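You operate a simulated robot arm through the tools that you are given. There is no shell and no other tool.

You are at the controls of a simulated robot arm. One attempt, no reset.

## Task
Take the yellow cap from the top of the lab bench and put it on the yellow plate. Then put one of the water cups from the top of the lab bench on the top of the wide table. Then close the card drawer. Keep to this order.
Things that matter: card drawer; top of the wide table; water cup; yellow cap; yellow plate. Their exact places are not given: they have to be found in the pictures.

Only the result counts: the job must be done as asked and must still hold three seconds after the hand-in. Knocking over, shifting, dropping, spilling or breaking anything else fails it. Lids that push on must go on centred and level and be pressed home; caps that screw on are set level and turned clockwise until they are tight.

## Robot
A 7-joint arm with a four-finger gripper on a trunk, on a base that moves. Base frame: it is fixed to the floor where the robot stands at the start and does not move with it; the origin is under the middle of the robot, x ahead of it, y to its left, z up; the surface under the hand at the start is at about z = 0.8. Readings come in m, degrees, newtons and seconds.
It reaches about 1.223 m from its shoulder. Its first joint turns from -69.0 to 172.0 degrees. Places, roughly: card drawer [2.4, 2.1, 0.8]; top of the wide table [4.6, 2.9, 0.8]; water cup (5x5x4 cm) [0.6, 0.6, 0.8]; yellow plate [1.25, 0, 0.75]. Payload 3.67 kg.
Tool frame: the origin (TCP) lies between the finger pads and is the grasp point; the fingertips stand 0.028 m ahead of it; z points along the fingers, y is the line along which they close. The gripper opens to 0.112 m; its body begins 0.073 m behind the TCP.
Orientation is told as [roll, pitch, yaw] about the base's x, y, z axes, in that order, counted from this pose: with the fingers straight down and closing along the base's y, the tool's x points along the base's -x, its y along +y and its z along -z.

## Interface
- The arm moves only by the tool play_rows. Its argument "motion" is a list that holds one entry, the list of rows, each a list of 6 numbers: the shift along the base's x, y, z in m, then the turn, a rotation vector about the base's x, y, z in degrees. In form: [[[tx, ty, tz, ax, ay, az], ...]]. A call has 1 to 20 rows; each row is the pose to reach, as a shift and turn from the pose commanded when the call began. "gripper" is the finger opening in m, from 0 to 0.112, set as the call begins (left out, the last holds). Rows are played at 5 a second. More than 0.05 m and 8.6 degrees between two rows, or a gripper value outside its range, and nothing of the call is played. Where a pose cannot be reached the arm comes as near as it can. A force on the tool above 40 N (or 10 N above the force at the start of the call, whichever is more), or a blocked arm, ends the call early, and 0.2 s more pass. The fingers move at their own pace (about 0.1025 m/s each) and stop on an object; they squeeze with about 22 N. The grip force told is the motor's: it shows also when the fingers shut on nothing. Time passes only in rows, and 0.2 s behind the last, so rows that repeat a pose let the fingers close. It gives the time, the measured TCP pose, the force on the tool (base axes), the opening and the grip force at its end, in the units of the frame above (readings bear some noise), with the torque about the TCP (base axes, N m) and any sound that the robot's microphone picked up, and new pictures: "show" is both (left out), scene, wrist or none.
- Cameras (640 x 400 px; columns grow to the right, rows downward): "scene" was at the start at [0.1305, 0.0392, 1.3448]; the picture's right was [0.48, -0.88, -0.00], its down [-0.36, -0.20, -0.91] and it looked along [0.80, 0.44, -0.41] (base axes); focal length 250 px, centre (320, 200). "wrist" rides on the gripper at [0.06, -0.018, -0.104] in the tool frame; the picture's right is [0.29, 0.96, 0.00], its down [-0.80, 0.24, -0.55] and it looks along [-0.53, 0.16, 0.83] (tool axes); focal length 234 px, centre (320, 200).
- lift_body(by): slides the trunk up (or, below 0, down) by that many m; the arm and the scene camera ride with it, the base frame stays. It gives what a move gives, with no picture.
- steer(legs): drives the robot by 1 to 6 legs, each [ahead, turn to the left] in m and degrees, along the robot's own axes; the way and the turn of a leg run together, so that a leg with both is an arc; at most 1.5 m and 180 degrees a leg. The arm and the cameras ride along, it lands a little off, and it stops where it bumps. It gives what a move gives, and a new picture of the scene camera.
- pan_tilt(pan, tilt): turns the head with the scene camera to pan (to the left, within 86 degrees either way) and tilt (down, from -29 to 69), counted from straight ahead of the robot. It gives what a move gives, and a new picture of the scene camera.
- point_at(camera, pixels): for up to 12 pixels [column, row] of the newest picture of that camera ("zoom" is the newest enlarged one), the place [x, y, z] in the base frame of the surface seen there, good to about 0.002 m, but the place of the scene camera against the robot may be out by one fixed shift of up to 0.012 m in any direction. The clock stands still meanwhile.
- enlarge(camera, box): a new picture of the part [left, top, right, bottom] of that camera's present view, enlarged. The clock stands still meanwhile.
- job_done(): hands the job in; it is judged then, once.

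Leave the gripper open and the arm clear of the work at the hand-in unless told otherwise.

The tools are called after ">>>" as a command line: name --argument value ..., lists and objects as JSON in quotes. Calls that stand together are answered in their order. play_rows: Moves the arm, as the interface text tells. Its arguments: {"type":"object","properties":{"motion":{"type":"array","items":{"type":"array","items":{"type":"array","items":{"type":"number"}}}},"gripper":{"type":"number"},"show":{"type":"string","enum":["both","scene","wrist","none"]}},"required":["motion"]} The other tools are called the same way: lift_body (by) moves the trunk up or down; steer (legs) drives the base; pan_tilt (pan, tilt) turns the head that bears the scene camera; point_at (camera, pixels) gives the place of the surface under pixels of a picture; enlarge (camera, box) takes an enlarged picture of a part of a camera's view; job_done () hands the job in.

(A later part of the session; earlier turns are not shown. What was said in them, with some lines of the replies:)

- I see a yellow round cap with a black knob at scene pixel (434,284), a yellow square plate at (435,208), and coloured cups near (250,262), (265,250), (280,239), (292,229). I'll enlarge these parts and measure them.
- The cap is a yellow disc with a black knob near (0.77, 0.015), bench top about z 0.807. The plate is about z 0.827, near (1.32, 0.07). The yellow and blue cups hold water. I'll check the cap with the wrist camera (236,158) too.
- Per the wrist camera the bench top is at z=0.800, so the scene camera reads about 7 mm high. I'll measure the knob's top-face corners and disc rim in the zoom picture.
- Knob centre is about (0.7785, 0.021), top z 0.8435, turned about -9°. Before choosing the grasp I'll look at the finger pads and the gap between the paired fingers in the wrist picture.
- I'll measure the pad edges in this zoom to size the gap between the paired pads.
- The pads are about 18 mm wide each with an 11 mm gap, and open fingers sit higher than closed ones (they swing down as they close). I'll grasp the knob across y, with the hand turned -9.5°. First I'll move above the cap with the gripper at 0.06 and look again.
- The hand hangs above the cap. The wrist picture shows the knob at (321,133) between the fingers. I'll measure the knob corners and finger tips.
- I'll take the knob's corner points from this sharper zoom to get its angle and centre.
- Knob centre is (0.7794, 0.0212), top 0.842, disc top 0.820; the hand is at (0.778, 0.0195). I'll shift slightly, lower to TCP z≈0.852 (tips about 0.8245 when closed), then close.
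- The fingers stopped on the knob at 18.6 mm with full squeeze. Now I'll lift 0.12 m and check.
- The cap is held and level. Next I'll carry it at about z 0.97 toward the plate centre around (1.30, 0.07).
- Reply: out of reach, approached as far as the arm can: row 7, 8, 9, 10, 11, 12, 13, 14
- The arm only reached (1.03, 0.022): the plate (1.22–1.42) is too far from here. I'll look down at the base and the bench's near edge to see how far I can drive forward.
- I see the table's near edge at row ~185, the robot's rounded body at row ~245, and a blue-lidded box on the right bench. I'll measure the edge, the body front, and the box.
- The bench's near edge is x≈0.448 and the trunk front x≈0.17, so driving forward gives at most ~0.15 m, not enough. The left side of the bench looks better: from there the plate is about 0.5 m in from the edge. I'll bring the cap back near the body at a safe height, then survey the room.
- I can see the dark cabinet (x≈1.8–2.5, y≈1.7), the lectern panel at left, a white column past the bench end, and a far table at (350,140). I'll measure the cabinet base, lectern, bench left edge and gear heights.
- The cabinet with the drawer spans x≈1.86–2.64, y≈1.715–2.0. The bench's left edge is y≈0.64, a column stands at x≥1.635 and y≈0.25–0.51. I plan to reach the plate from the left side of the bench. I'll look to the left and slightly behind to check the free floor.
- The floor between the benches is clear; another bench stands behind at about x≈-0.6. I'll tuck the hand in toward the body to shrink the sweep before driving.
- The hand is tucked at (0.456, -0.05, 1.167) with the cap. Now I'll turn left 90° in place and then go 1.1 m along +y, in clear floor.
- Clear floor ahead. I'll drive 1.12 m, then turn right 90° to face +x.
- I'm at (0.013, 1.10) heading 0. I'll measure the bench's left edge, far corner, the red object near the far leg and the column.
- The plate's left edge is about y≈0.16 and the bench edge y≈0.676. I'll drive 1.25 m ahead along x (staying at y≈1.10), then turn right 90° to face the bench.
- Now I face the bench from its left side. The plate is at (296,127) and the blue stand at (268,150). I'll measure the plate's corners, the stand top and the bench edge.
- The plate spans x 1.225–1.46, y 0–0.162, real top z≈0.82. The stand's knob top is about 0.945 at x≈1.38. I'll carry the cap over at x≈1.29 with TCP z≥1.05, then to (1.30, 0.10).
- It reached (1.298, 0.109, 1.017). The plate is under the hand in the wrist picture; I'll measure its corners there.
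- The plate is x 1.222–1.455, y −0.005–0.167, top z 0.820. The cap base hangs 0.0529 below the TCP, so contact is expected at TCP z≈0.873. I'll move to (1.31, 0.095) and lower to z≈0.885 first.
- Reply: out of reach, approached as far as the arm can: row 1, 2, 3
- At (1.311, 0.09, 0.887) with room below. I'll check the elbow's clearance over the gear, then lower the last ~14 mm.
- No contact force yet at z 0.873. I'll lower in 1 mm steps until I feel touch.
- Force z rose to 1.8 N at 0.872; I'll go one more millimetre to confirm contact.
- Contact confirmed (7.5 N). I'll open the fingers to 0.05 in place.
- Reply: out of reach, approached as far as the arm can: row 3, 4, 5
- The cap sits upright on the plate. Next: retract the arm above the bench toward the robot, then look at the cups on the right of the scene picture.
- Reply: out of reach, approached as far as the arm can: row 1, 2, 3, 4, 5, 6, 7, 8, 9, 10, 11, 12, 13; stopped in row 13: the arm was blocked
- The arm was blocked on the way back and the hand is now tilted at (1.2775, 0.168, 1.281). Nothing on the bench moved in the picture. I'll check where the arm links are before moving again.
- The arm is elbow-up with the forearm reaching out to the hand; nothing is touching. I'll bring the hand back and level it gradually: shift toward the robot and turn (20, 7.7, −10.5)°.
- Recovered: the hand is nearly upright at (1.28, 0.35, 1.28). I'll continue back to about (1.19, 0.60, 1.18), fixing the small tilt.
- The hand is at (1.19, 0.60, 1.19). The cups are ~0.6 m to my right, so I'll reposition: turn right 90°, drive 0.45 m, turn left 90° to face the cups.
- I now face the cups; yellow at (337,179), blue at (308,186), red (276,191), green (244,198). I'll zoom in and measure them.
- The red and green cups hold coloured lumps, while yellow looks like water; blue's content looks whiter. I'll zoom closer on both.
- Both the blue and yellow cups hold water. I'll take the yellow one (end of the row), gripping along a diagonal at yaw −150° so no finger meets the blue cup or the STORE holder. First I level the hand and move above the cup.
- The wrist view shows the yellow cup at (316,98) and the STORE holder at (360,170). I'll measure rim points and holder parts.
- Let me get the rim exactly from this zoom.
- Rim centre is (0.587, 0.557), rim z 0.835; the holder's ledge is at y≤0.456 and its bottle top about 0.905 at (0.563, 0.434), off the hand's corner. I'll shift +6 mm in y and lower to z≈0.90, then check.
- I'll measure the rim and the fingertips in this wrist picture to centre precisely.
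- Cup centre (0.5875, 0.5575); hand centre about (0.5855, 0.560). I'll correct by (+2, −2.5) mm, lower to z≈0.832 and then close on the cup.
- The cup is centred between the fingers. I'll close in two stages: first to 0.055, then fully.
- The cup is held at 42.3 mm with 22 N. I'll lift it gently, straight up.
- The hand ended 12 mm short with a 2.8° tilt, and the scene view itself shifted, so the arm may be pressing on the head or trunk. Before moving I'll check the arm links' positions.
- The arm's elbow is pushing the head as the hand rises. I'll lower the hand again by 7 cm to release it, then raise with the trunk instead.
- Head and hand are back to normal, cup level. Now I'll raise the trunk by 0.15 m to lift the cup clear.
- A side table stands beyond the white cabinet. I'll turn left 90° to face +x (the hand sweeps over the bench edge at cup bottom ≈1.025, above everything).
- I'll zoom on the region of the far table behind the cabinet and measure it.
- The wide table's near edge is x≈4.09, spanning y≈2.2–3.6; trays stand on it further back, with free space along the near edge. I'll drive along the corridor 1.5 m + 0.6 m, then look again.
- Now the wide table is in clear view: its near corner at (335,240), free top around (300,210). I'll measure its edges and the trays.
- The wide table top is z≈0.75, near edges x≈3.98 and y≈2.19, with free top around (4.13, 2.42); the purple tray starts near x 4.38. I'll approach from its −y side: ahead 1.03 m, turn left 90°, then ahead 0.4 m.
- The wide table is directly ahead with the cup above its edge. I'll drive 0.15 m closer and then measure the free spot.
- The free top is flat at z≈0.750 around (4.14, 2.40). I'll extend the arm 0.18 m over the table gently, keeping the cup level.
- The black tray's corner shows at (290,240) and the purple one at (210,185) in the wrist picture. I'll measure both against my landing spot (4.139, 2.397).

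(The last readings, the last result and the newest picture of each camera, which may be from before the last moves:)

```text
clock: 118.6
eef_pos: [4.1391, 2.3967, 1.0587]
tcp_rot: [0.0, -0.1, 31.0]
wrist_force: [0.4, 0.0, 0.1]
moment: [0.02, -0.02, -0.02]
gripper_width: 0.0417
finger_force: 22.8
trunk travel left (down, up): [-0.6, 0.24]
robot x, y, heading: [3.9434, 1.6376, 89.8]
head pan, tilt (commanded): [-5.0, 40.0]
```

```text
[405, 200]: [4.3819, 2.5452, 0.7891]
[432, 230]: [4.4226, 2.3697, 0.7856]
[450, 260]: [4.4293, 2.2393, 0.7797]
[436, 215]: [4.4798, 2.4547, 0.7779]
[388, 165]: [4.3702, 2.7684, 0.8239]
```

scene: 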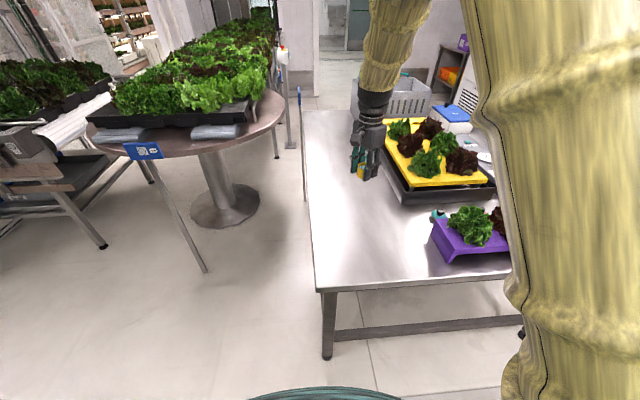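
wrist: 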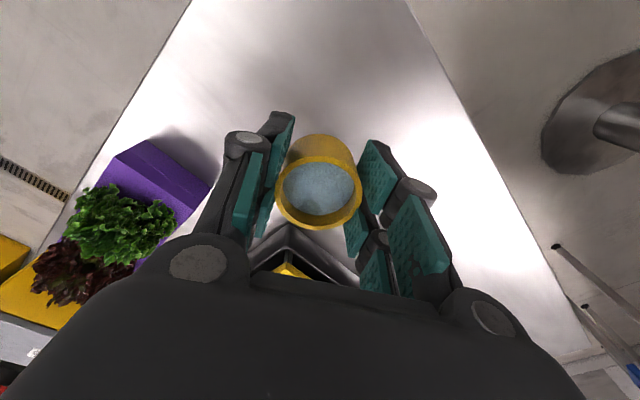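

Clearances are over 0.2 m. I'll lower the trunk 0.15 m, then use the arm for the rest.

>>> lift_body --by -0.15

>>> play_rows --motion '[[[0, 0, -0.008, 0, 0, 0], [0, 0, -0.022, 0, 0, 0], [0, 0, -0.04, 0, 0, 0], [0, 0, -0.06, 0, 0, 0], [0, 0, -0.08, 0, 0, 0], [0, 0, -0.095, 0, 0, 0], [0, 0, -0.105, 0, 0, 0], [0, 0, -0.11, 0, 0, 0], [0, 0, -0.11, 0, 0, 0]]]' --show "both"

```text
clock: 120.3
eef_pos: [4.1389, 2.3969, 0.9094]
tcp_rot: [0.0, 0.0, 31.1]
wrist_force: [0.2, 0.3, -0.8]
moment: [0.0, -0.03, 0.02]
gripper_width: 0.0417
finger_force: 22.1
trunk travel left (down, up): [-0.45, 0.39]
robot x, y, heading: [3.9433, 1.639, 90.0]
head pan, tilt (commanded): [-5.0, 40.0]
```

```text
clock: 122.3
eef_pos: [4.1386, 2.3956, 0.7976]
tcp_rot: [0.0, -0.1, 30.9]
wrist_force: [-0.4, -0.9, -0.3]
moment: [-0.01, 0.02, 0.0]
gripper_width: 0.0417
finger_force: 21.7
trunk travel left (down, up): [-0.45, 0.39]
robot x, y, heading: [3.9434, 1.6397, 89.9]
head pan, tilt (commanded): [-5.0, 40.0]
```

scene: 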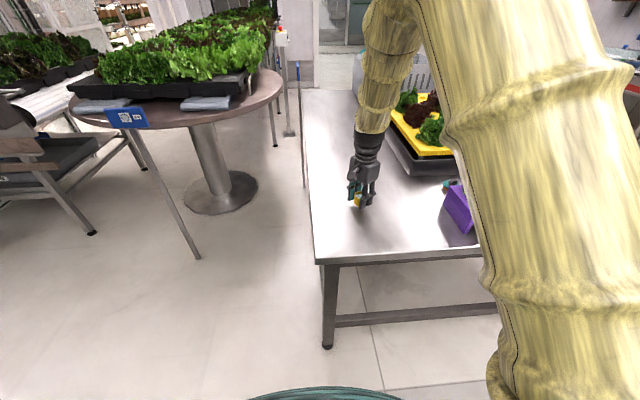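
wrist: 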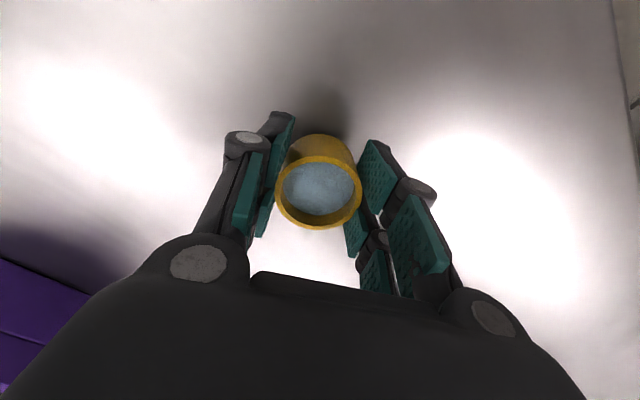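

TCP z is 0.7976; contact expected near 0.783. I'll lower 12 mm, then creep.

>>> play_rows --motion '[[[0, 0, -0.004, 0, 0, 0], [0, 0, -0.008, 0, 0, 0], [0, 0, -0.011, 0, 0, 0], [0, 0, -0.0125, 0, 0, 0], [0, 0, -0.0125, 0, 0, 0]]]' --show "none"

>>> play_rows --motion '[[[0, 0, -0.001, 0, 0, 0], [0, 0, -0.002, 0, 0, 0], [0, 0, -0.002, 0, 0, 0]]]' --show "none"

```text
clock: 123.5
eef_pos: [4.1396, 2.3983, 0.7849]
tcp_rot: [0.0, 0.1, 31.0]
wrist_force: [0.1, -0.7, -0.2]
moment: [-0.02, -0.02, -0.01]
gripper_width: 0.0418
finger_force: 21.7
trunk travel left (down, up): [-0.45, 0.39]
robot x, y, heading: [3.9451, 1.6379, 90.0]
head pan, tilt (commanded): [-5.0, 40.0]
```

```text
clock: 124.3
eef_pos: [4.1395, 2.3961, 0.7831]
tcp_rot: [0.0, 0.0, 31.1]
wrist_force: [0.4, -0.3, -0.1]
moment: [0.01, -0.01, 0.02]
gripper_width: 0.0419
finger_force: 22.1
trunk travel left (down, up): [-0.45, 0.39]
robot x, y, heading: [3.9463, 1.64, 90.0]
head pan, tilt (commanded): [-5.0, 40.0]
```

No contact yet at 0.783. I'll creep another 1–2 mm.

>>> play_rows --motion '[[[0, 0, -0.0005, 0, 0, 0], [0, 0, -0.001, 0, 0, 0], [0, 0, -0.001, 0, 0, 0]]]' --show "none"

```text
clock: 125.1
eef_pos: [4.1401, 2.3968, 0.7827]
tcp_rot: [0.0, 0.0, 30.9]
wrist_force: [-0.6, -0.6, 3.4]
moment: [-0.03, 0.03, -0.02]
gripper_width: 0.0417
finger_force: 21.9
trunk travel left (down, up): [-0.45, 0.39]
robot x, y, heading: [3.9473, 1.639, 89.7]
head pan, tilt (commanded): [-5.0, 40.0]
```

Contact felt (3.4 N). I'll open the fingers in two stages, then rise straight up.

>>> play_rows --motion '[[[0, 0, 0, 0, 0, 0], [0, 0, 0, 0, 0, 0]]]' --gripper 0.052 --show "none"

>>> play_rows --motion '[[[0, 0, 0, 0, 0, 0], [0, 0, 0, 0, 0, 0], [0, 0, 0, 0, 0, 0]]]' --gripper 0.08 --show "wrist"

```text
clock: 125.7
eef_pos: [4.1395, 2.3973, 0.7811]
tcp_rot: [0.1, 0.1, 31.0]
wrist_force: [0.1, -0.1, 0.6]
moment: [-0.02, -0.01, 0.01]
gripper_width: 0.0519
finger_force: 0.0
trunk travel left (down, up): [-0.45, 0.39]
robot x, y, heading: [3.9427, 1.6405, 89.9]
head pan, tilt (commanded): [-5.0, 40.0]
```

```text
clock: 126.5
eef_pos: [4.1391, 2.3972, 0.782]
tcp_rot: [0.0, -0.1, 31.0]
wrist_force: [0.4, -0.3, -0.1]
moment: [-0.02, -0.01, 0.03]
gripper_width: 0.0801
finger_force: 0.1
trunk travel left (down, up): [-0.45, 0.39]
robot x, y, heading: [3.9438, 1.6391, 90.0]
head pan, tilt (commanded): [-5.0, 40.0]
```

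wrist: 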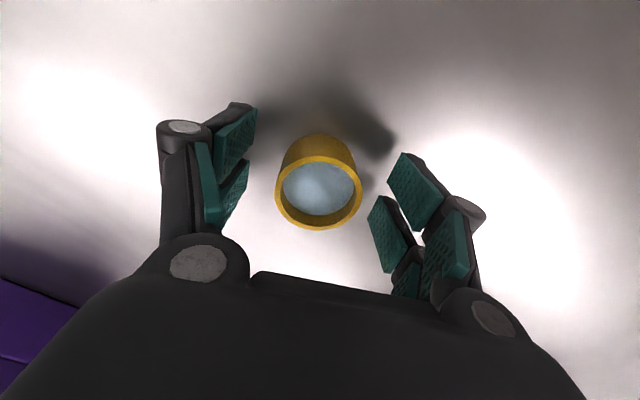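

The cup stands free and level. I'll raise the trunk 0.15 m straight up and then look at the cabinet and drawer to my left.

>>> lift_body --by 0.15

>>> pan_tilt --pan 70 --tilt 22

>>> enlarge --camera "scene" --box '[150, 150, 400, 350]'

```text
clock: 128.3
eef_pos: [4.1396, 2.3964, 0.9323]
tcp_rot: [-0.1, 0.0, 31.1]
wrist_force: [0.7, 0.2, -0.2]
moment: [-0.01, -0.02, 0.03]
gripper_width: 0.0799
finger_force: 0.0
trunk travel left (down, up): [-0.6, 0.24]
robot x, y, heading: [3.9455, 1.643, 90.1]
head pan, tilt (commanded): [-5.0, 40.0]
```

```text
clock: 129.7
eef_pos: [4.1379, 2.3971, 0.9317]
tcp_rot: [0.0, 0.0, 31.0]
wrist_force: [-0.3, -0.1, -0.3]
moment: [0.01, -0.02, -0.01]
gripper_width: 0.0802
finger_force: 0.0
trunk travel left (down, up): [-0.6, 0.24]
robot x, y, heading: [3.9449, 1.6393, 89.9]
head pan, tilt (commanded): [70.0, 22.0]
```

scene: 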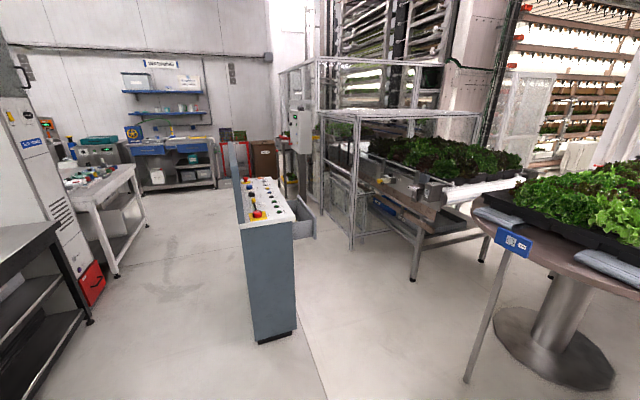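

```text
2.00 times, centred on (275, 250) of scene
```

zoom: 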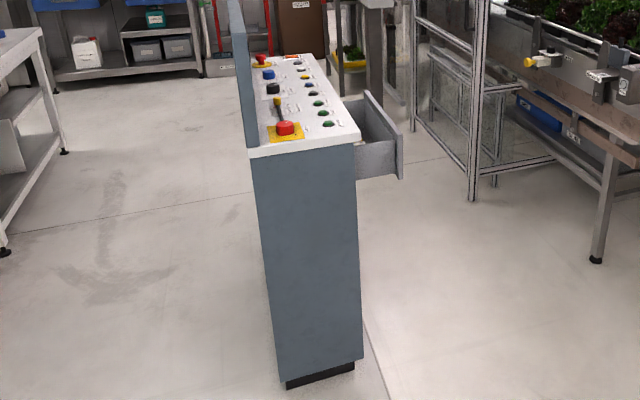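

I see the open drawer sticking out of the console's +y face. I'll measure the drawer front, its sides, the console's corners and the nearby conveyor.

>>> point_at --camera "zoom" --pixels '[[400, 150], [399, 175], [370, 95], [380, 160], [380, 120], [355, 135], [310, 160], [360, 350], [600, 240], [475, 190], [285, 375], [388, 110]]'

>>> enlarge --camera "scene" --box '[220, 160, 340, 260]'

```text
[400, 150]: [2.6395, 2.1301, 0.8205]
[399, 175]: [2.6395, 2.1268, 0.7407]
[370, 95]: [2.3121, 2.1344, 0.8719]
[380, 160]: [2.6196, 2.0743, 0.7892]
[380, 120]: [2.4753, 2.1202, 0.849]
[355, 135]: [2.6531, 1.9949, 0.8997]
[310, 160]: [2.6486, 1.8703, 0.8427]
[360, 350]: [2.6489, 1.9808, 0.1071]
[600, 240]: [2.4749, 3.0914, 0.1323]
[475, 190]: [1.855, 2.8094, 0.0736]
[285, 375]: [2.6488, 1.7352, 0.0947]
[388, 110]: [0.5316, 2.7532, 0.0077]
```

```text
4.00 times, centred on (280, 210) of scene
```

zoom: 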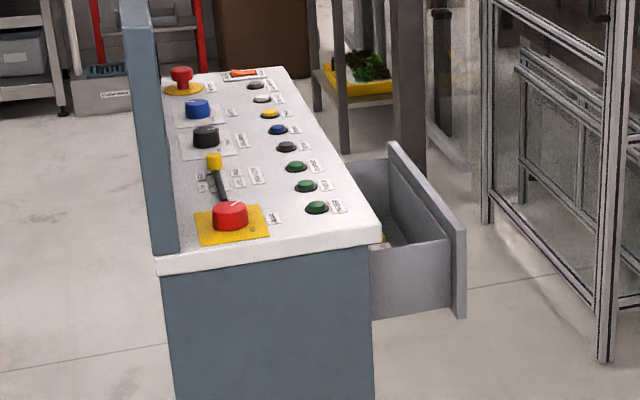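

The drawer front is at y≈2.13, x 2.30–2.64, z≈0.73–0.865; the console's face is y≈1.99. I'll stand at the console's +x end, facing −x, and push the front toward −y with closed, tilted fingers. First I retract the hand from over the table (cup top is 13 cm below the tips).

>>> play_rows --motion '[[[0, -0.02, 0.01, 0, 0, 0], [0, -0.06, 0.02, 0, 0, 0], [0, -0.1, 0.03, 0, 0, 0], [0, -0.14, 0.03, 0, 0, 0], [0, -0.18, 0.03, 0, 0, 0], [0, -0.2, 0.03, 0, 0, 0], [0, -0.2, 0.03, 0, 0, 0]]]' --gripper 0.02 --show "none"

>>> pan_tilt --pan 0 --tilt 40

```text
clock: 131.3
eef_pos: [4.1389, 2.1961, 0.9628]
tcp_rot: [0.0, 0.0, 31.0]
wrist_force: [-0.1, 0.2, -0.3]
moment: [0.01, 0.0, -0.01]
gripper_width: 0.0199
finger_force: 0.0
trunk travel left (down, up): [-0.6, 0.24]
robot x, y, heading: [3.9433, 1.6393, 89.7]
head pan, tilt (commanded): [70.0, 22.0]
```

```text
clock: 132.7
eef_pos: [4.1395, 2.1974, 0.9616]
tcp_rot: [-0.1, 0.0, 31.0]
wrist_force: [-0.1, -0.2, -0.1]
moment: [0.0, 0.01, 0.0]
gripper_width: 0.0199
finger_force: 0.0
trunk travel left (down, up): [-0.6, 0.24]
robot x, y, heading: [3.9417, 1.6387, 90.0]
head pan, tilt (commanded): [0.0, 40.0]
```

scene: 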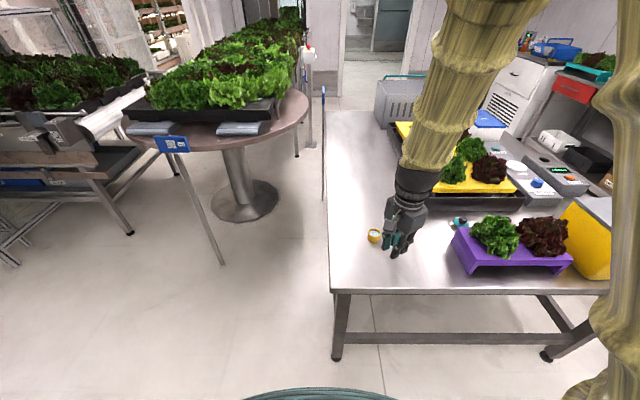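

The yellow cup stands on the wide table at (374,236). Now I'll back up 0.25 m, turn left 44°, drive 0.64 m and turn left 46° to face the console end.

>>> steer --legs '[[-0.25, 0], [0, 44], [0.64, 0], [0, 46]]'

```text
clock: 141.9
eef_pos: [2.9309, 2.0579, 0.9629]
tcp_rot: [-0.1, 0.0, 121.1]
wrist_force: [-0.1, 0.3, 1.1]
moment: [0.05, -0.03, -0.02]
gripper_width: 0.02
finger_force: 0.1
trunk travel left (down, up): [-0.6, 0.24]
robot x, y, heading: [3.4895, 1.8629, -179.8]
head pan, tilt (commanded): [0.0, 40.0]
```

scene: 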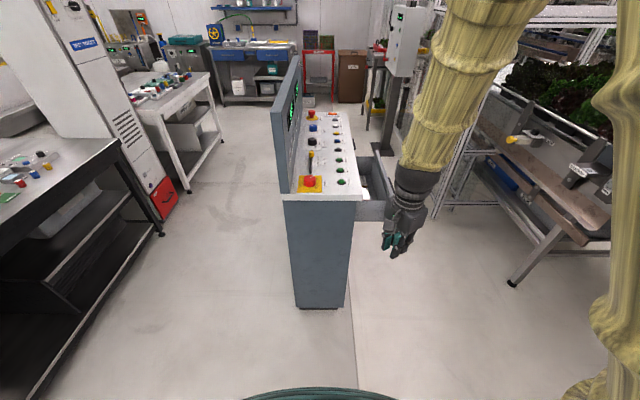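

I'm facing the console end; the drawer is open at (378,185). I'll zoom and measure it.

>>> enlarge --camera "scene" --box '[270, 100, 450, 260]'

>>> point_at --camera "scene" --pixels '[[370, 210], [385, 208], [360, 200], [365, 185], [384, 170], [350, 195], [345, 230], [378, 195], [375, 165], [365, 160], [342, 182], [330, 160]]'

```text
2.50 times, centred on (360, 180) of scene
```

zoom: 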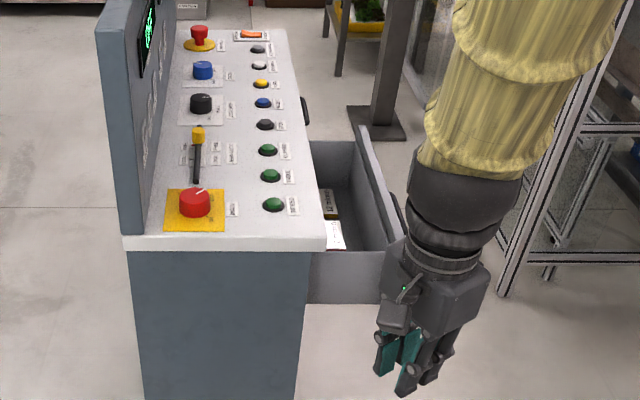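

```text
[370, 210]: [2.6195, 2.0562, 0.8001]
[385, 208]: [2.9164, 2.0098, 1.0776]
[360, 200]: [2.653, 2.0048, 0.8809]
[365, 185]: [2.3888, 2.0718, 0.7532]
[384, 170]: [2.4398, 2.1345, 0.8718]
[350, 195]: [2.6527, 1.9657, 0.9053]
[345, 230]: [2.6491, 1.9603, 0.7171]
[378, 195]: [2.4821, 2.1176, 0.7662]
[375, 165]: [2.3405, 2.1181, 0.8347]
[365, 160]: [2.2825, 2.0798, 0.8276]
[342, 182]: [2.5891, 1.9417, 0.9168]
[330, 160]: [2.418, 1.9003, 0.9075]
```

The drawer front's outer side carries a dark handle around x≈2.47, and cards lie inside. I'll first move the hand to the +y side (y≈2.32) and turn it to yaw 90°, well away from the console.

>>> play_rows --motion '[[[0, 0.035, 0.005, 0, 0, -4], [0, 0.07, 0.01, 0, 0, -8], [0, 0.105, 0.015, 0, 0, -12], [0, 0.14, 0.02, 0, 0, -16], [0, 0.175, 0.02, 0, 0, -20], [0, 0.21, 0.02, 0, 0, -24], [0, 0.245, 0.02, 0, 0, -28], [0, 0.27, 0.02, 0, 0, -31], [0, 0.27, 0.02, 0, 0, -31]]]' --gripper 0.0 --show "both"

```text
clock: 143.9
eef_pos: [2.931, 2.3264, 0.9819]
tcp_rot: [-0.1, 0.0, 90.1]
wrist_force: [0.5, -0.2, -0.3]
moment: [0.0, 0.0, 0.01]
gripper_width: 0.0002
finger_force: 22.0
trunk travel left (down, up): [-0.6, 0.24]
robot x, y, heading: [3.491, 1.8634, -179.6]
head pan, tilt (commanded): [0.0, 40.0]
```

scene: 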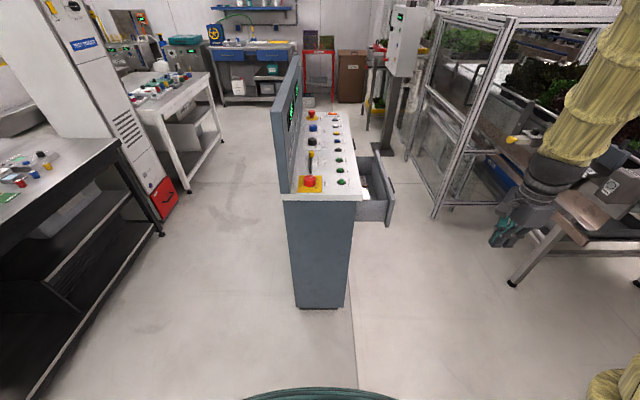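
wrist: 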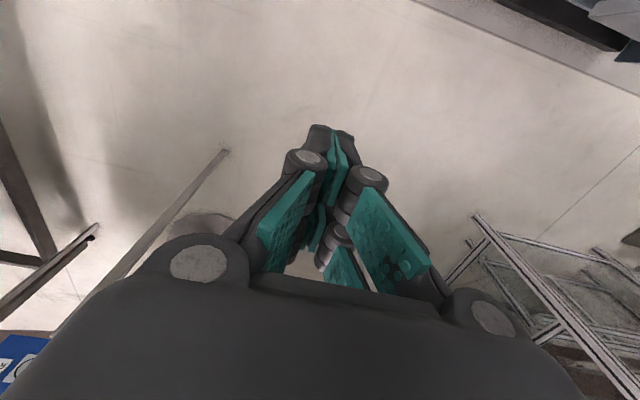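

The drawer is fully in view now. I'll zoom and measure the front's top corners and handle.

>>> enlarge --camera "scene" --box '[320, 130, 420, 250]'

>>> point_at --camera "scene" --pixels '[[392, 190], [391, 225], [377, 160], [388, 180], [392, 205], [390, 185], [376, 148], [375, 45]]'

```text
3.33 times, centred on (370, 190) of scene
```

zoom: 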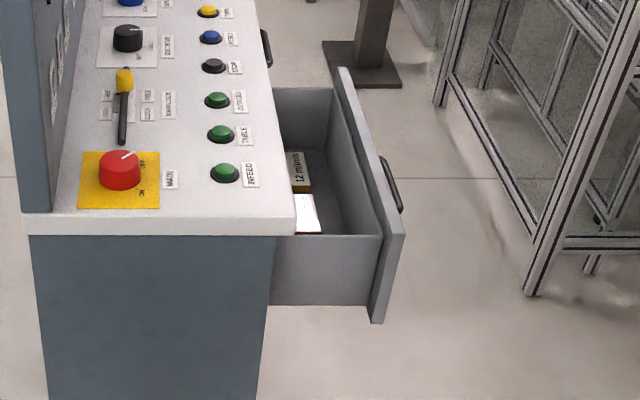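

```text
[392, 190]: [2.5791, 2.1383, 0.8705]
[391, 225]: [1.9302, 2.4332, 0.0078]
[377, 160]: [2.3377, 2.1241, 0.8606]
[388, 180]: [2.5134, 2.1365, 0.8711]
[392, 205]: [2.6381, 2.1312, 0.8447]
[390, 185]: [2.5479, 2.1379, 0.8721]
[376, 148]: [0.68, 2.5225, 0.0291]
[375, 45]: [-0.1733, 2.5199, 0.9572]
```

The front's top is z≈0.863, outer face y≈2.145, handle at x≈2.43–2.52. I'll drive 0.2 m closer (hand stays at y≈2.33, clear of the front), then tilt the hand.

>>> steer --legs '[[0.2, 0]]'

>>> play_rows --motion '[[[0, 0.005, 0, -7.5, 0, 0], [0, 0.01, 0, -15, 0, 0], [0, 0.015, 0, -22.5, 0, 0], [0, 0.02, 0, -30, 0, 0], [0, 0.02, 0, -37.5, 0, 0], [0, 0.02, 0, -45, 0, 0], [0, 0.02, 0, -45, 0, 0]]]' --show "both"

```text
clock: 145.5
eef_pos: [2.7283, 2.3248, 0.9807]
tcp_rot: [0.0, 0.1, 90.4]
wrist_force: [-0.5, 0.3, -0.1]
moment: [0.04, -0.03, 0.02]
gripper_width: 0.0
finger_force: 22.2
trunk travel left (down, up): [-0.6, 0.24]
robot x, y, heading: [3.2921, 1.8623, -179.7]
head pan, tilt (commanded): [0.0, 40.0]
```

scene: 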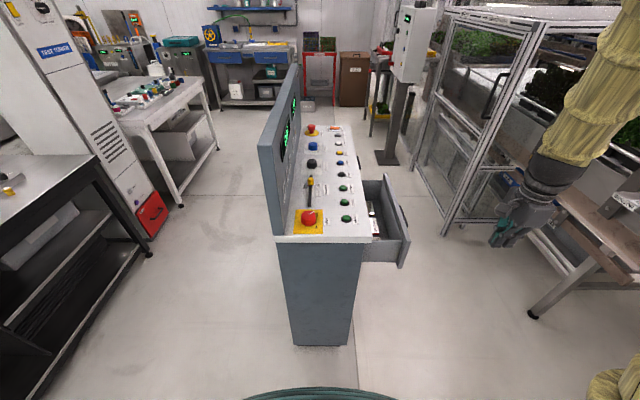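

```text
clock: 147.1
eef_pos: [2.7299, 2.3438, 0.9832]
tcp_rot: [0.3, 45.0, 90.3]
wrist_force: [0.5, -0.1, -0.9]
moment: [0.03, 0.0, -0.01]
gripper_width: 0.0
finger_force: 21.5
trunk travel left (down, up): [-0.6, 0.24]
robot x, y, heading: [3.2847, 1.8634, -179.7]
head pan, tilt (commanded): [0.0, 40.0]
```

scene: 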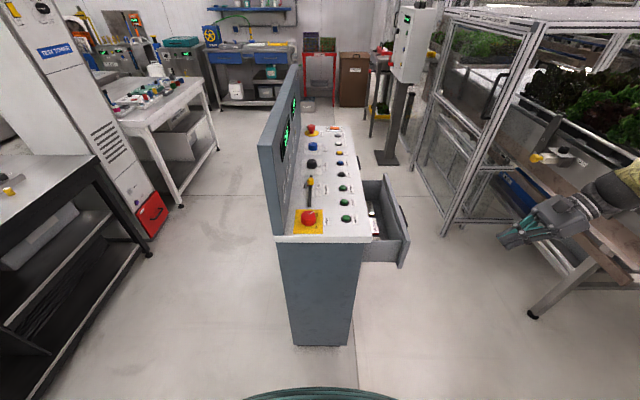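
wrist: 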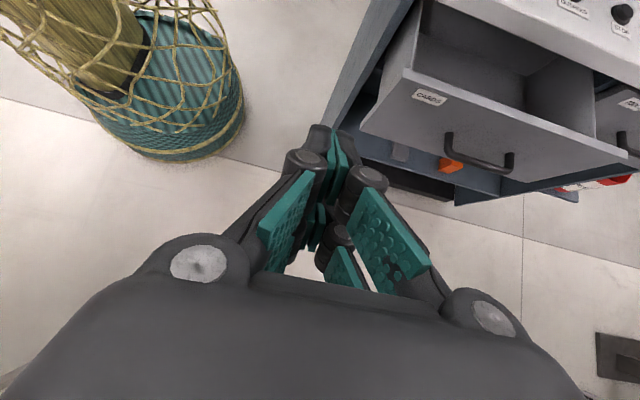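

The wrist camera sees the drawer front labelled "CARDS" with its handle, plus an orange item below. I'll zoom in to check nothing blocks the drawer.

>>> enlarge --camera "wrist" --box '[350, 0, 640, 220]'

>>> point_at --camera "wrist" --pixels '[[430, 97], [370, 125], [620, 160], [410, 72], [450, 165], [450, 140], [510, 155], [500, 110], [400, 155], [600, 183], [570, 190], [480, 165]]'

```text
1.82 times, centred on (495, 110) of wrist
```

zoom: 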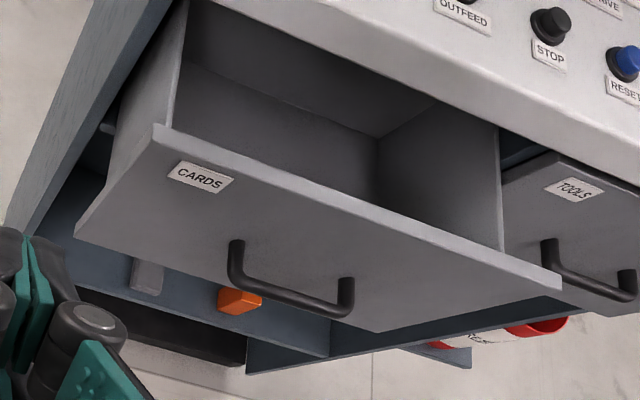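

```text
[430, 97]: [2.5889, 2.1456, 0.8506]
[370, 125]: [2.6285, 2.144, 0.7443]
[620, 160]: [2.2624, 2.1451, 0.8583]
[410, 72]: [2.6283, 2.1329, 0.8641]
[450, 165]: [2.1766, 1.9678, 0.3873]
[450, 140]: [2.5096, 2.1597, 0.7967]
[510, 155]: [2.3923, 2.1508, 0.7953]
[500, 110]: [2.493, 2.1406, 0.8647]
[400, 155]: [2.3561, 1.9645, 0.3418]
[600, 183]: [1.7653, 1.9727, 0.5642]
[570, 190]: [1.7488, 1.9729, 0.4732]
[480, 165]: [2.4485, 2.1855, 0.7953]
```

The orange item is low on the console face (z≈0.39), not in the way. The neighbouring "TOOLS" drawer is shut; its front tells me the closed depth, so I'll measure it.

>>> point_at --camera "zoom" --pixels '[[575, 190], [540, 210], [600, 240], [520, 215], [560, 160], [480, 80], [60, 180], [290, 290], [235, 250], [345, 295]]'

```text
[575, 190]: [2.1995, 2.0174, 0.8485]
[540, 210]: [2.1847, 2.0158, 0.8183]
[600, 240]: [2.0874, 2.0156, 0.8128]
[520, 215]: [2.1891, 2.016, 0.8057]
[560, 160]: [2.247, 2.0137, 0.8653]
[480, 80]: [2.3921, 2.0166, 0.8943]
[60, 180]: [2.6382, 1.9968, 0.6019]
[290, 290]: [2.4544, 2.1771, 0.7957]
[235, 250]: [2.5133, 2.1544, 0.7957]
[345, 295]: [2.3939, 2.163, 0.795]
```

Closed depth is y≈2.016 (flush with the top's edge), so the front must travel 0.129 m. I'll move the tips to x≈2.57 (between handle and edge), z≈0.80, staying in front of the face at TCP y≈2.27.

>>> play_rows --motion '[[[-0.03, -0.01, -0.03, 0, 0, 0], [-0.06, -0.02, -0.06, 0, 0, 0], [-0.09, -0.03, -0.09, 0, 0, 0], [-0.12, -0.045, -0.12, 0, 0, 0], [-0.145, -0.06, -0.15, 0, 0, 0], [-0.16, -0.074, -0.18, 0, 0, 0], [-0.16, -0.074, -0.18, 0, 0, 0]]]' --show "both"

```text
clock: 148.7
eef_pos: [2.5711, 2.2691, 0.802]
tcp_rot: [0.3, 45.0, 90.4]
wrist_force: [0.4, -0.2, 0.1]
moment: [0.01, -0.01, 0.0]
gripper_width: 0.0
finger_force: 21.6
trunk travel left (down, up): [-0.6, 0.24]
robot x, y, heading: [3.2893, 1.8617, -179.7]
head pan, tilt (commanded): [0.0, 40.0]
```

scene: 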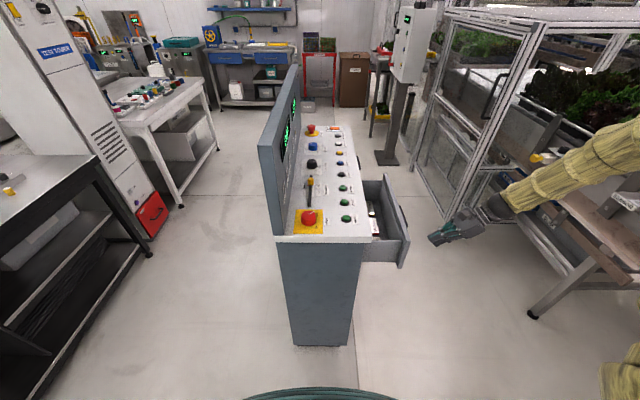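
wrist: 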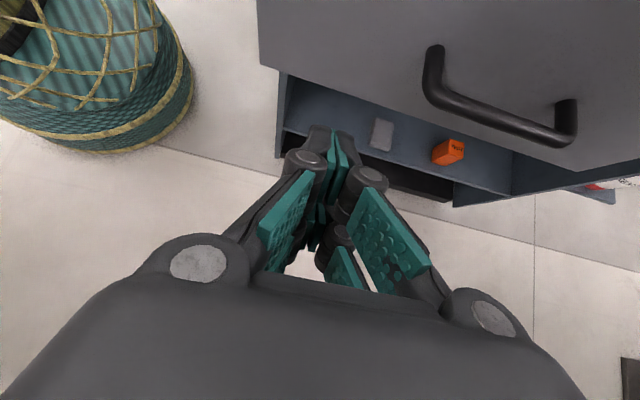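

Tips are lined up left of the handle, in front of the face. I'll push toward −y: first up to contact and a few cm beyond.

>>> play_rows --motion '[[[0, -0.02, 0, 0, 0, 0], [0, -0.045, 0, 0, 0, 0], [0, -0.065, 0, 0, 0, 0], [0, -0.08, 0, 0, 0, 0], [0, -0.092, 0, 0, 0, 0], [0, -0.104, 0, 0, 0, 0], [0, -0.116, 0, 0, 0, 0], [0, -0.128, 0, 0, 0, 0]]]' --show "both"

```text
clock: 150.5
eef_pos: [2.5688, 2.1425, 0.8027]
tcp_rot: [0.2, 45.0, 90.4]
wrist_force: [-0.8, -0.3, 0.0]
moment: [0.03, 0.03, 0.02]
gripper_width: 0.0
finger_force: 22.1
trunk travel left (down, up): [-0.6, 0.24]
robot x, y, heading: [3.2902, 1.8633, -179.7]
head pan, tilt (commanded): [0.0, 40.0]
```

scene: 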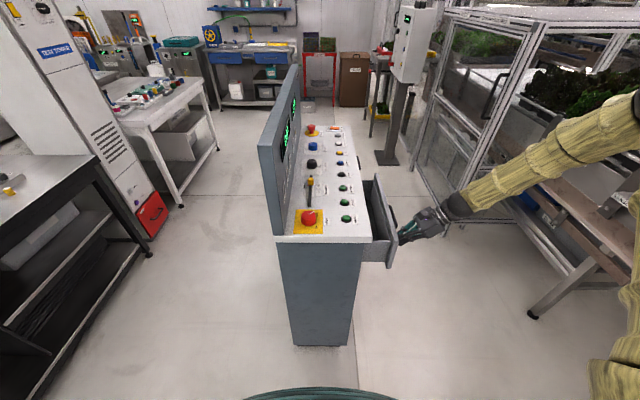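
wrist: 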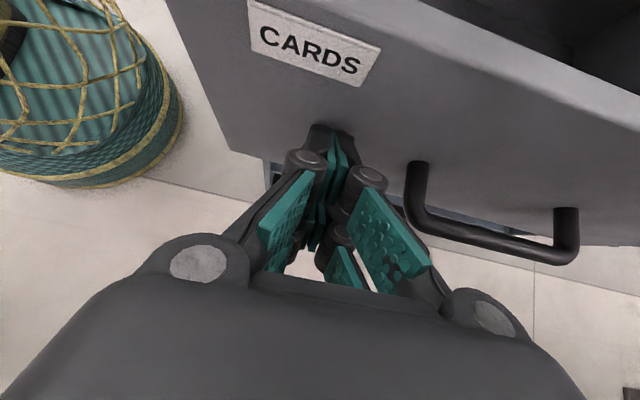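

The drawer is moving with the fingers. I'll check the face depth now, then finish the push.

>>> point_at --camera "wrist" --pixels '[[300, 90], [400, 120], [260, 130], [330, 122], [560, 190]]'

>>> play_rows --motion '[[[0, -0.01, 0, 0, 0, 0], [0, -0.022, 0, 0, 0, 0], [0, -0.034, 0, 0, 0, 0], [0, -0.046, 0, 0, 0, 0], [0, -0.056, 0, 0, 0, 0], [0, -0.066, 0, 0, 0, 0], [0, -0.074, 0, 0, 0, 0], [0, -0.08, 0, 0, 0, 0], [0, -0.084, 0, 0, 0, 0]]]' --show "both"

```text
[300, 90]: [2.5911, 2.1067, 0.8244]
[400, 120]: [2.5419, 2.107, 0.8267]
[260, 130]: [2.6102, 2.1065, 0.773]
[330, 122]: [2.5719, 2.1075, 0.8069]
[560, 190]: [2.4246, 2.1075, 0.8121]
```

```text
clock: 152.5
eef_pos: [2.5694, 2.058, 0.8017]
tcp_rot: [0.1, 45.0, 90.4]
wrist_force: [-0.2, -0.4, 1.1]
moment: [0.02, 0.02, -0.02]
gripper_width: 0.0
finger_force: 21.8
trunk travel left (down, up): [-0.6, 0.24]
robot x, y, heading: [3.2886, 1.8671, -179.7]
head pan, tilt (commanded): [0.0, 40.0]
```

scene: 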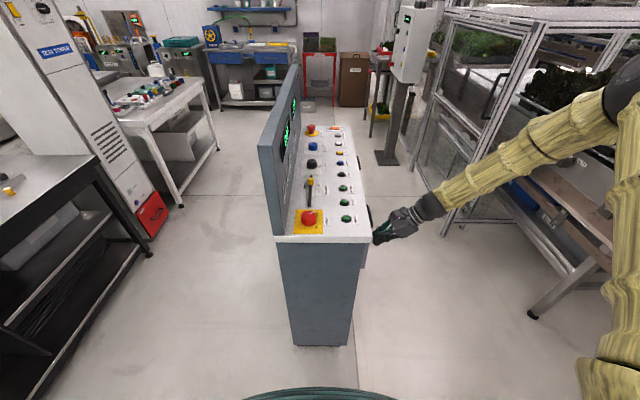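
wrist: 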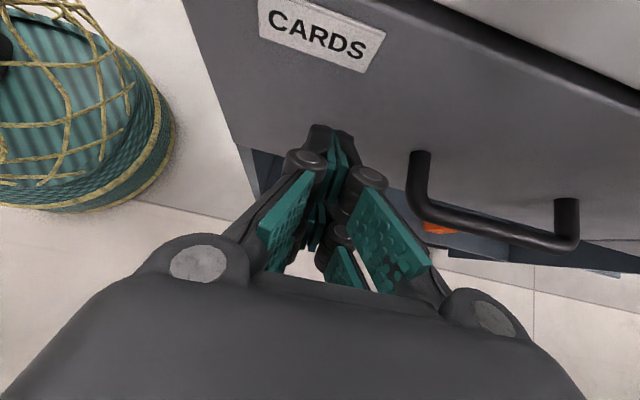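

The face should now be at about y≈2.022; closed is ≈2.016. I'll push on in 1–1.5 mm steps until a stop force shows.

>>> play_rows --motion '[[[0, -0.002, 0, 0, 0, 0], [0, -0.004, 0, 0, 0, 0], [0, -0.006, 0, 0, 0, 0], [0, -0.007, 0, 0, 0, 0], [0, -0.008, 0, 0, 0, 0]]]' --show "wrist"

```text
clock: 153.7
eef_pos: [2.5704, 2.0508, 0.8016]
tcp_rot: [0.1, 44.9, 90.4]
wrist_force: [0.5, 1.3, 0.6]
moment: [-0.04, 0.01, 0.01]
gripper_width: 0.0001
finger_force: 21.9
trunk travel left (down, up): [-0.6, 0.24]
robot x, y, heading: [3.2896, 1.8605, -179.7]
head pan, tilt (commanded): [0.0, 40.0]
```

wrist: 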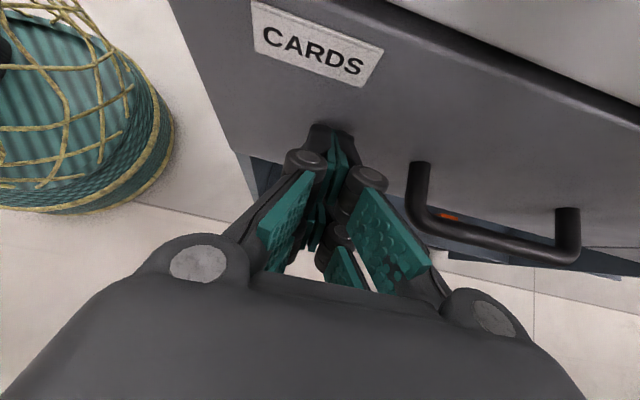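

Still no stop force. I'll check the face depth and the countertop edge in the wrist picture.

>>> point_at --camera "wrist" --pixels '[[300, 85], [400, 120], [500, 130], [480, 40], [560, 70], [600, 90], [560, 30], [630, 130], [330, 20]]'

>>> enlarge --camera "wrist" --box '[380, 0, 640, 180]'

```text
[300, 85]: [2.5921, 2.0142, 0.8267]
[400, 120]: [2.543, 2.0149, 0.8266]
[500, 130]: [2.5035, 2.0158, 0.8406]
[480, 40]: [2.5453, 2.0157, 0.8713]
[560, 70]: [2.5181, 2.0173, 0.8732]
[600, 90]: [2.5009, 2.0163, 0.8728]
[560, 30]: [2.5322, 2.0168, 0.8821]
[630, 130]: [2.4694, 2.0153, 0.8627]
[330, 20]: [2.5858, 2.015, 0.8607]
```

```text
2.22 times, centred on (510, 90) of wrist
```

zoom: 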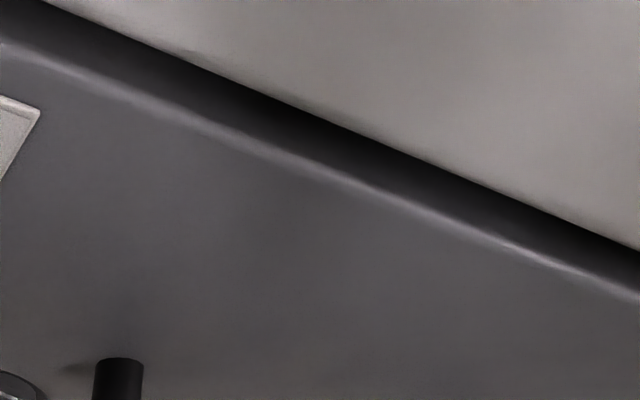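

The face is at y≈2.015, level with the shut TOOLS drawer. I'll press a few mm more to make sure it is at its stop.

>>> play_rows --motion '[[[0, -0.001, 0, 0, 0, 0], [0, -0.002, 0, 0, 0, 0], [0, -0.003, 0, 0, 0, 0], [0, -0.004, 0, 0, 0, 0], [0, -0.004, 0, 0, 0, 0]]]' --show "wrist"

>>> point_at --camera "wrist" --pixels '[[300, 85], [400, 120], [500, 130], [560, 30], [330, 20]]'

```text
clock: 154.9
eef_pos: [2.5691, 2.0517, 0.8013]
tcp_rot: [0.2, 45.3, 90.3]
wrist_force: [8.9, 35.4, -1.3]
moment: [0.02, 0.22, 0.3]
gripper_width: 0.0059
finger_force: 36.1
trunk travel left (down, up): [-0.6, 0.24]
robot x, y, heading: [3.2894, 1.8643, -179.6]
head pan, tilt (commanded): [0.0, 40.0]
```

wrist: 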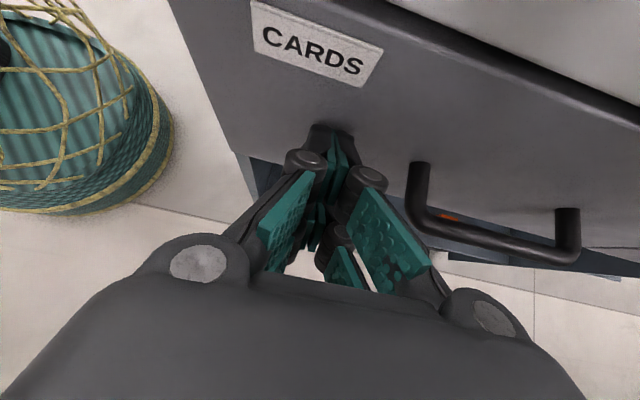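

```text
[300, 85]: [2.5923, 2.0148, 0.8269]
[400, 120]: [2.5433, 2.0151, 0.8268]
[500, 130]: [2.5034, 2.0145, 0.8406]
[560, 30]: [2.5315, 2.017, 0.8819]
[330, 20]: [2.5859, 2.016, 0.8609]
```

A firm stop (35 N) with the face unchanged at 2.015: the drawer is shut. I'll back the hand off in +y and look.

>>> play_rows --motion '[[[0, 0.004, 0, 0, 0, 0], [0, 0.015, 0, 0, 0, 0], [0, 0.04, 0, 0, 0, 0], [0, 0.08, 0, 0, 0, 0], [0, 0.12, 0, 0, 0, 0], [0, 0.16, 0, 0, 0, 0], [0.03, 0.19, 0.02, 0, 0, 0], [0.06, 0.21, 0.05, 0, 0, 0], [0.09, 0.22, 0.08, 0, 0, 0], [0.12, 0.23, 0.11, 0, 0, 0], [0.15, 0.23, 0.14, 0, 0, 0], [0.16, 0.23, 0.16, 0, 0, 0]]]' --show "both"

>>> point_at --camera "wrist" --pixels '[[420, 80], [500, 100], [550, 60], [600, 100], [450, 50]]'

```text
clock: 157.5
eef_pos: [2.7322, 2.2776, 0.9622]
tcp_rot: [0.1, 44.9, 90.4]
wrist_force: [0.1, 0.4, 0.0]
moment: [-0.03, 0.01, -0.02]
gripper_width: 0.0002
finger_force: 35.7
trunk travel left (down, up): [-0.6, 0.24]
robot x, y, heading: [3.2878, 1.8612, -179.4]
head pan, tilt (commanded): [0.0, 40.0]
```

scene: 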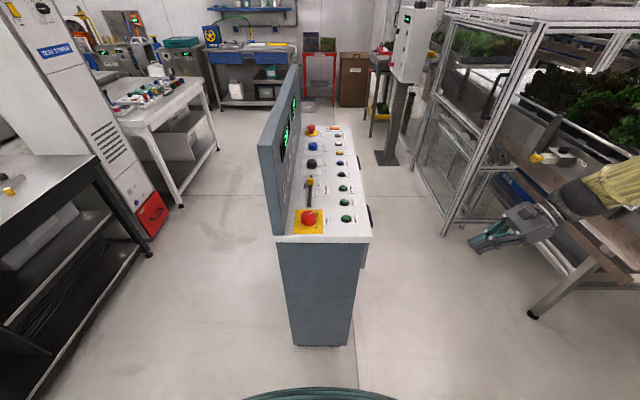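
wrist: 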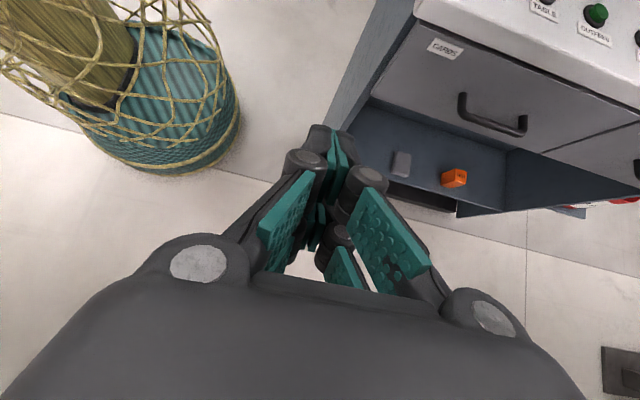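

```text
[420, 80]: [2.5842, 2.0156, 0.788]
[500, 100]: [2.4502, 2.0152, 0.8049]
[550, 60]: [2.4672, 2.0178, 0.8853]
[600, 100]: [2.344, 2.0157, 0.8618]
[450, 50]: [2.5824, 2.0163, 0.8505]
```

The drawer face stays at y≈2.0155, flush with the console. I'll open the gripper and move the arm a bit further away from the console, with a last look.

>>> play_rows --motion '[[[0.02, 0.01, 0.01, 0, 0, 0], [0.05, 0.01, 0.02, 0, 0, 0], [0.08, 0.01, 0.03, 0, 0, 0], [0.1, 0.01, 0.03, 0, 0, 0], [0.1, 0.01, 0.03, 0, 0, 0]]]' --gripper 0.1 --show "both"

>>> pan_tilt --pan -86 --tilt 25

```text
clock: 158.7
eef_pos: [2.8297, 2.2875, 0.9931]
tcp_rot: [0.3, 45.0, 90.5]
wrist_force: [1.0, 0.3, 0.5]
moment: [-0.01, 0.0, -0.03]
gripper_width: 0.1
finger_force: 0.1
trunk travel left (down, up): [-0.6, 0.24]
robot x, y, heading: [3.2889, 1.8671, -179.4]
head pan, tilt (commanded): [0.0, 40.0]
```

scene: 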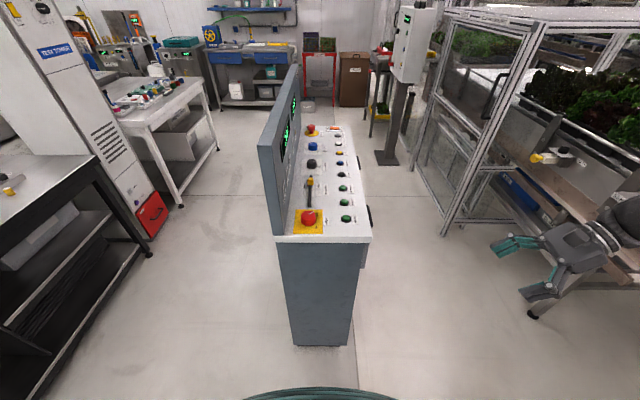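
wrist: 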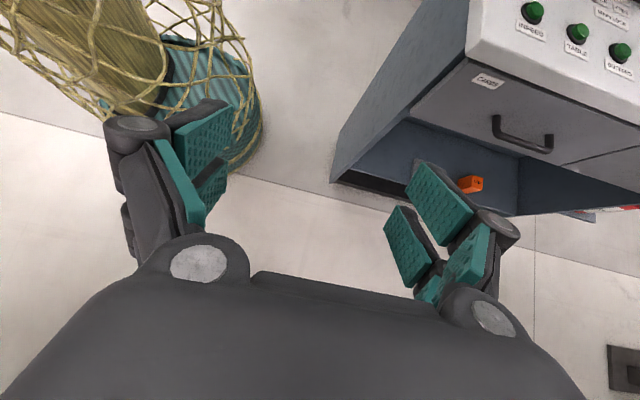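

```text
clock: 160.3
eef_pos: [2.8305, 2.2876, 0.9919]
tcp_rot: [0.3, 45.0, 90.4]
wrist_force: [0.4, 0.3, 0.5]
moment: [-0.02, -0.03, 0.0]
gripper_width: 0.1001
finger_force: 0.1
trunk travel left (down, up): [-0.6, 0.24]
robot x, y, heading: [3.293, 1.8602, -179.7]
head pan, tilt (commanded): [-85.9, 25.0]
```

scene: 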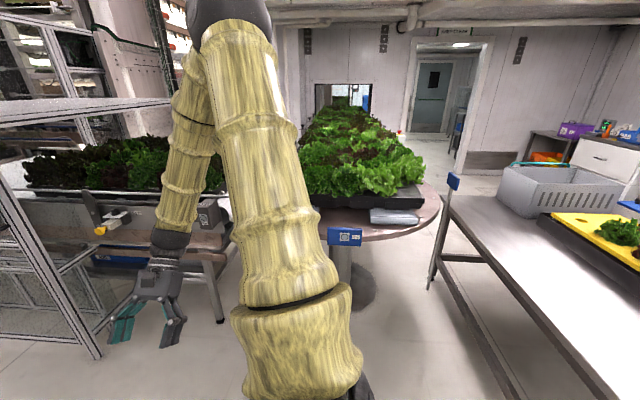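

The drawer is shut, the gripper is open and clear. I last saw the yellow water cup standing on the wide table after I let go of it, and the yellow cap on the yellow plate after setting it down. Nothing has been near either since. Handing in.

>>> job_done

```text
The job is handed in.
```

I did all three steps in the order you asked and handed the job in; the verdict hasn't come back.

1. **Yellow cap:** it sits upright on the yellow plate, set down from the left side of the bench because the plate was out of reach from the start position.
2. **Water cup:** I took the yellow one and placed it on a clear part of the wide table. It was upright with its water when I let go. I could not see it from where I finished, so that is my last view of it.
3. **Card drawer:** I pushed it in until it hit a firm stop. Its front is flush with the console, level with the closed TOOLS drawer beside it, and it stayed there after I backed off.

**Blocked moves:** the arm got stuck once while empty after placing the cap. It also pressed against the robot's own head while I first lifted the cup, which tilted the cup by about 3 degrees. I saw no sign of anything spilled, knocked or shifted either time.

The gripper is open and the arm is clear of the console.
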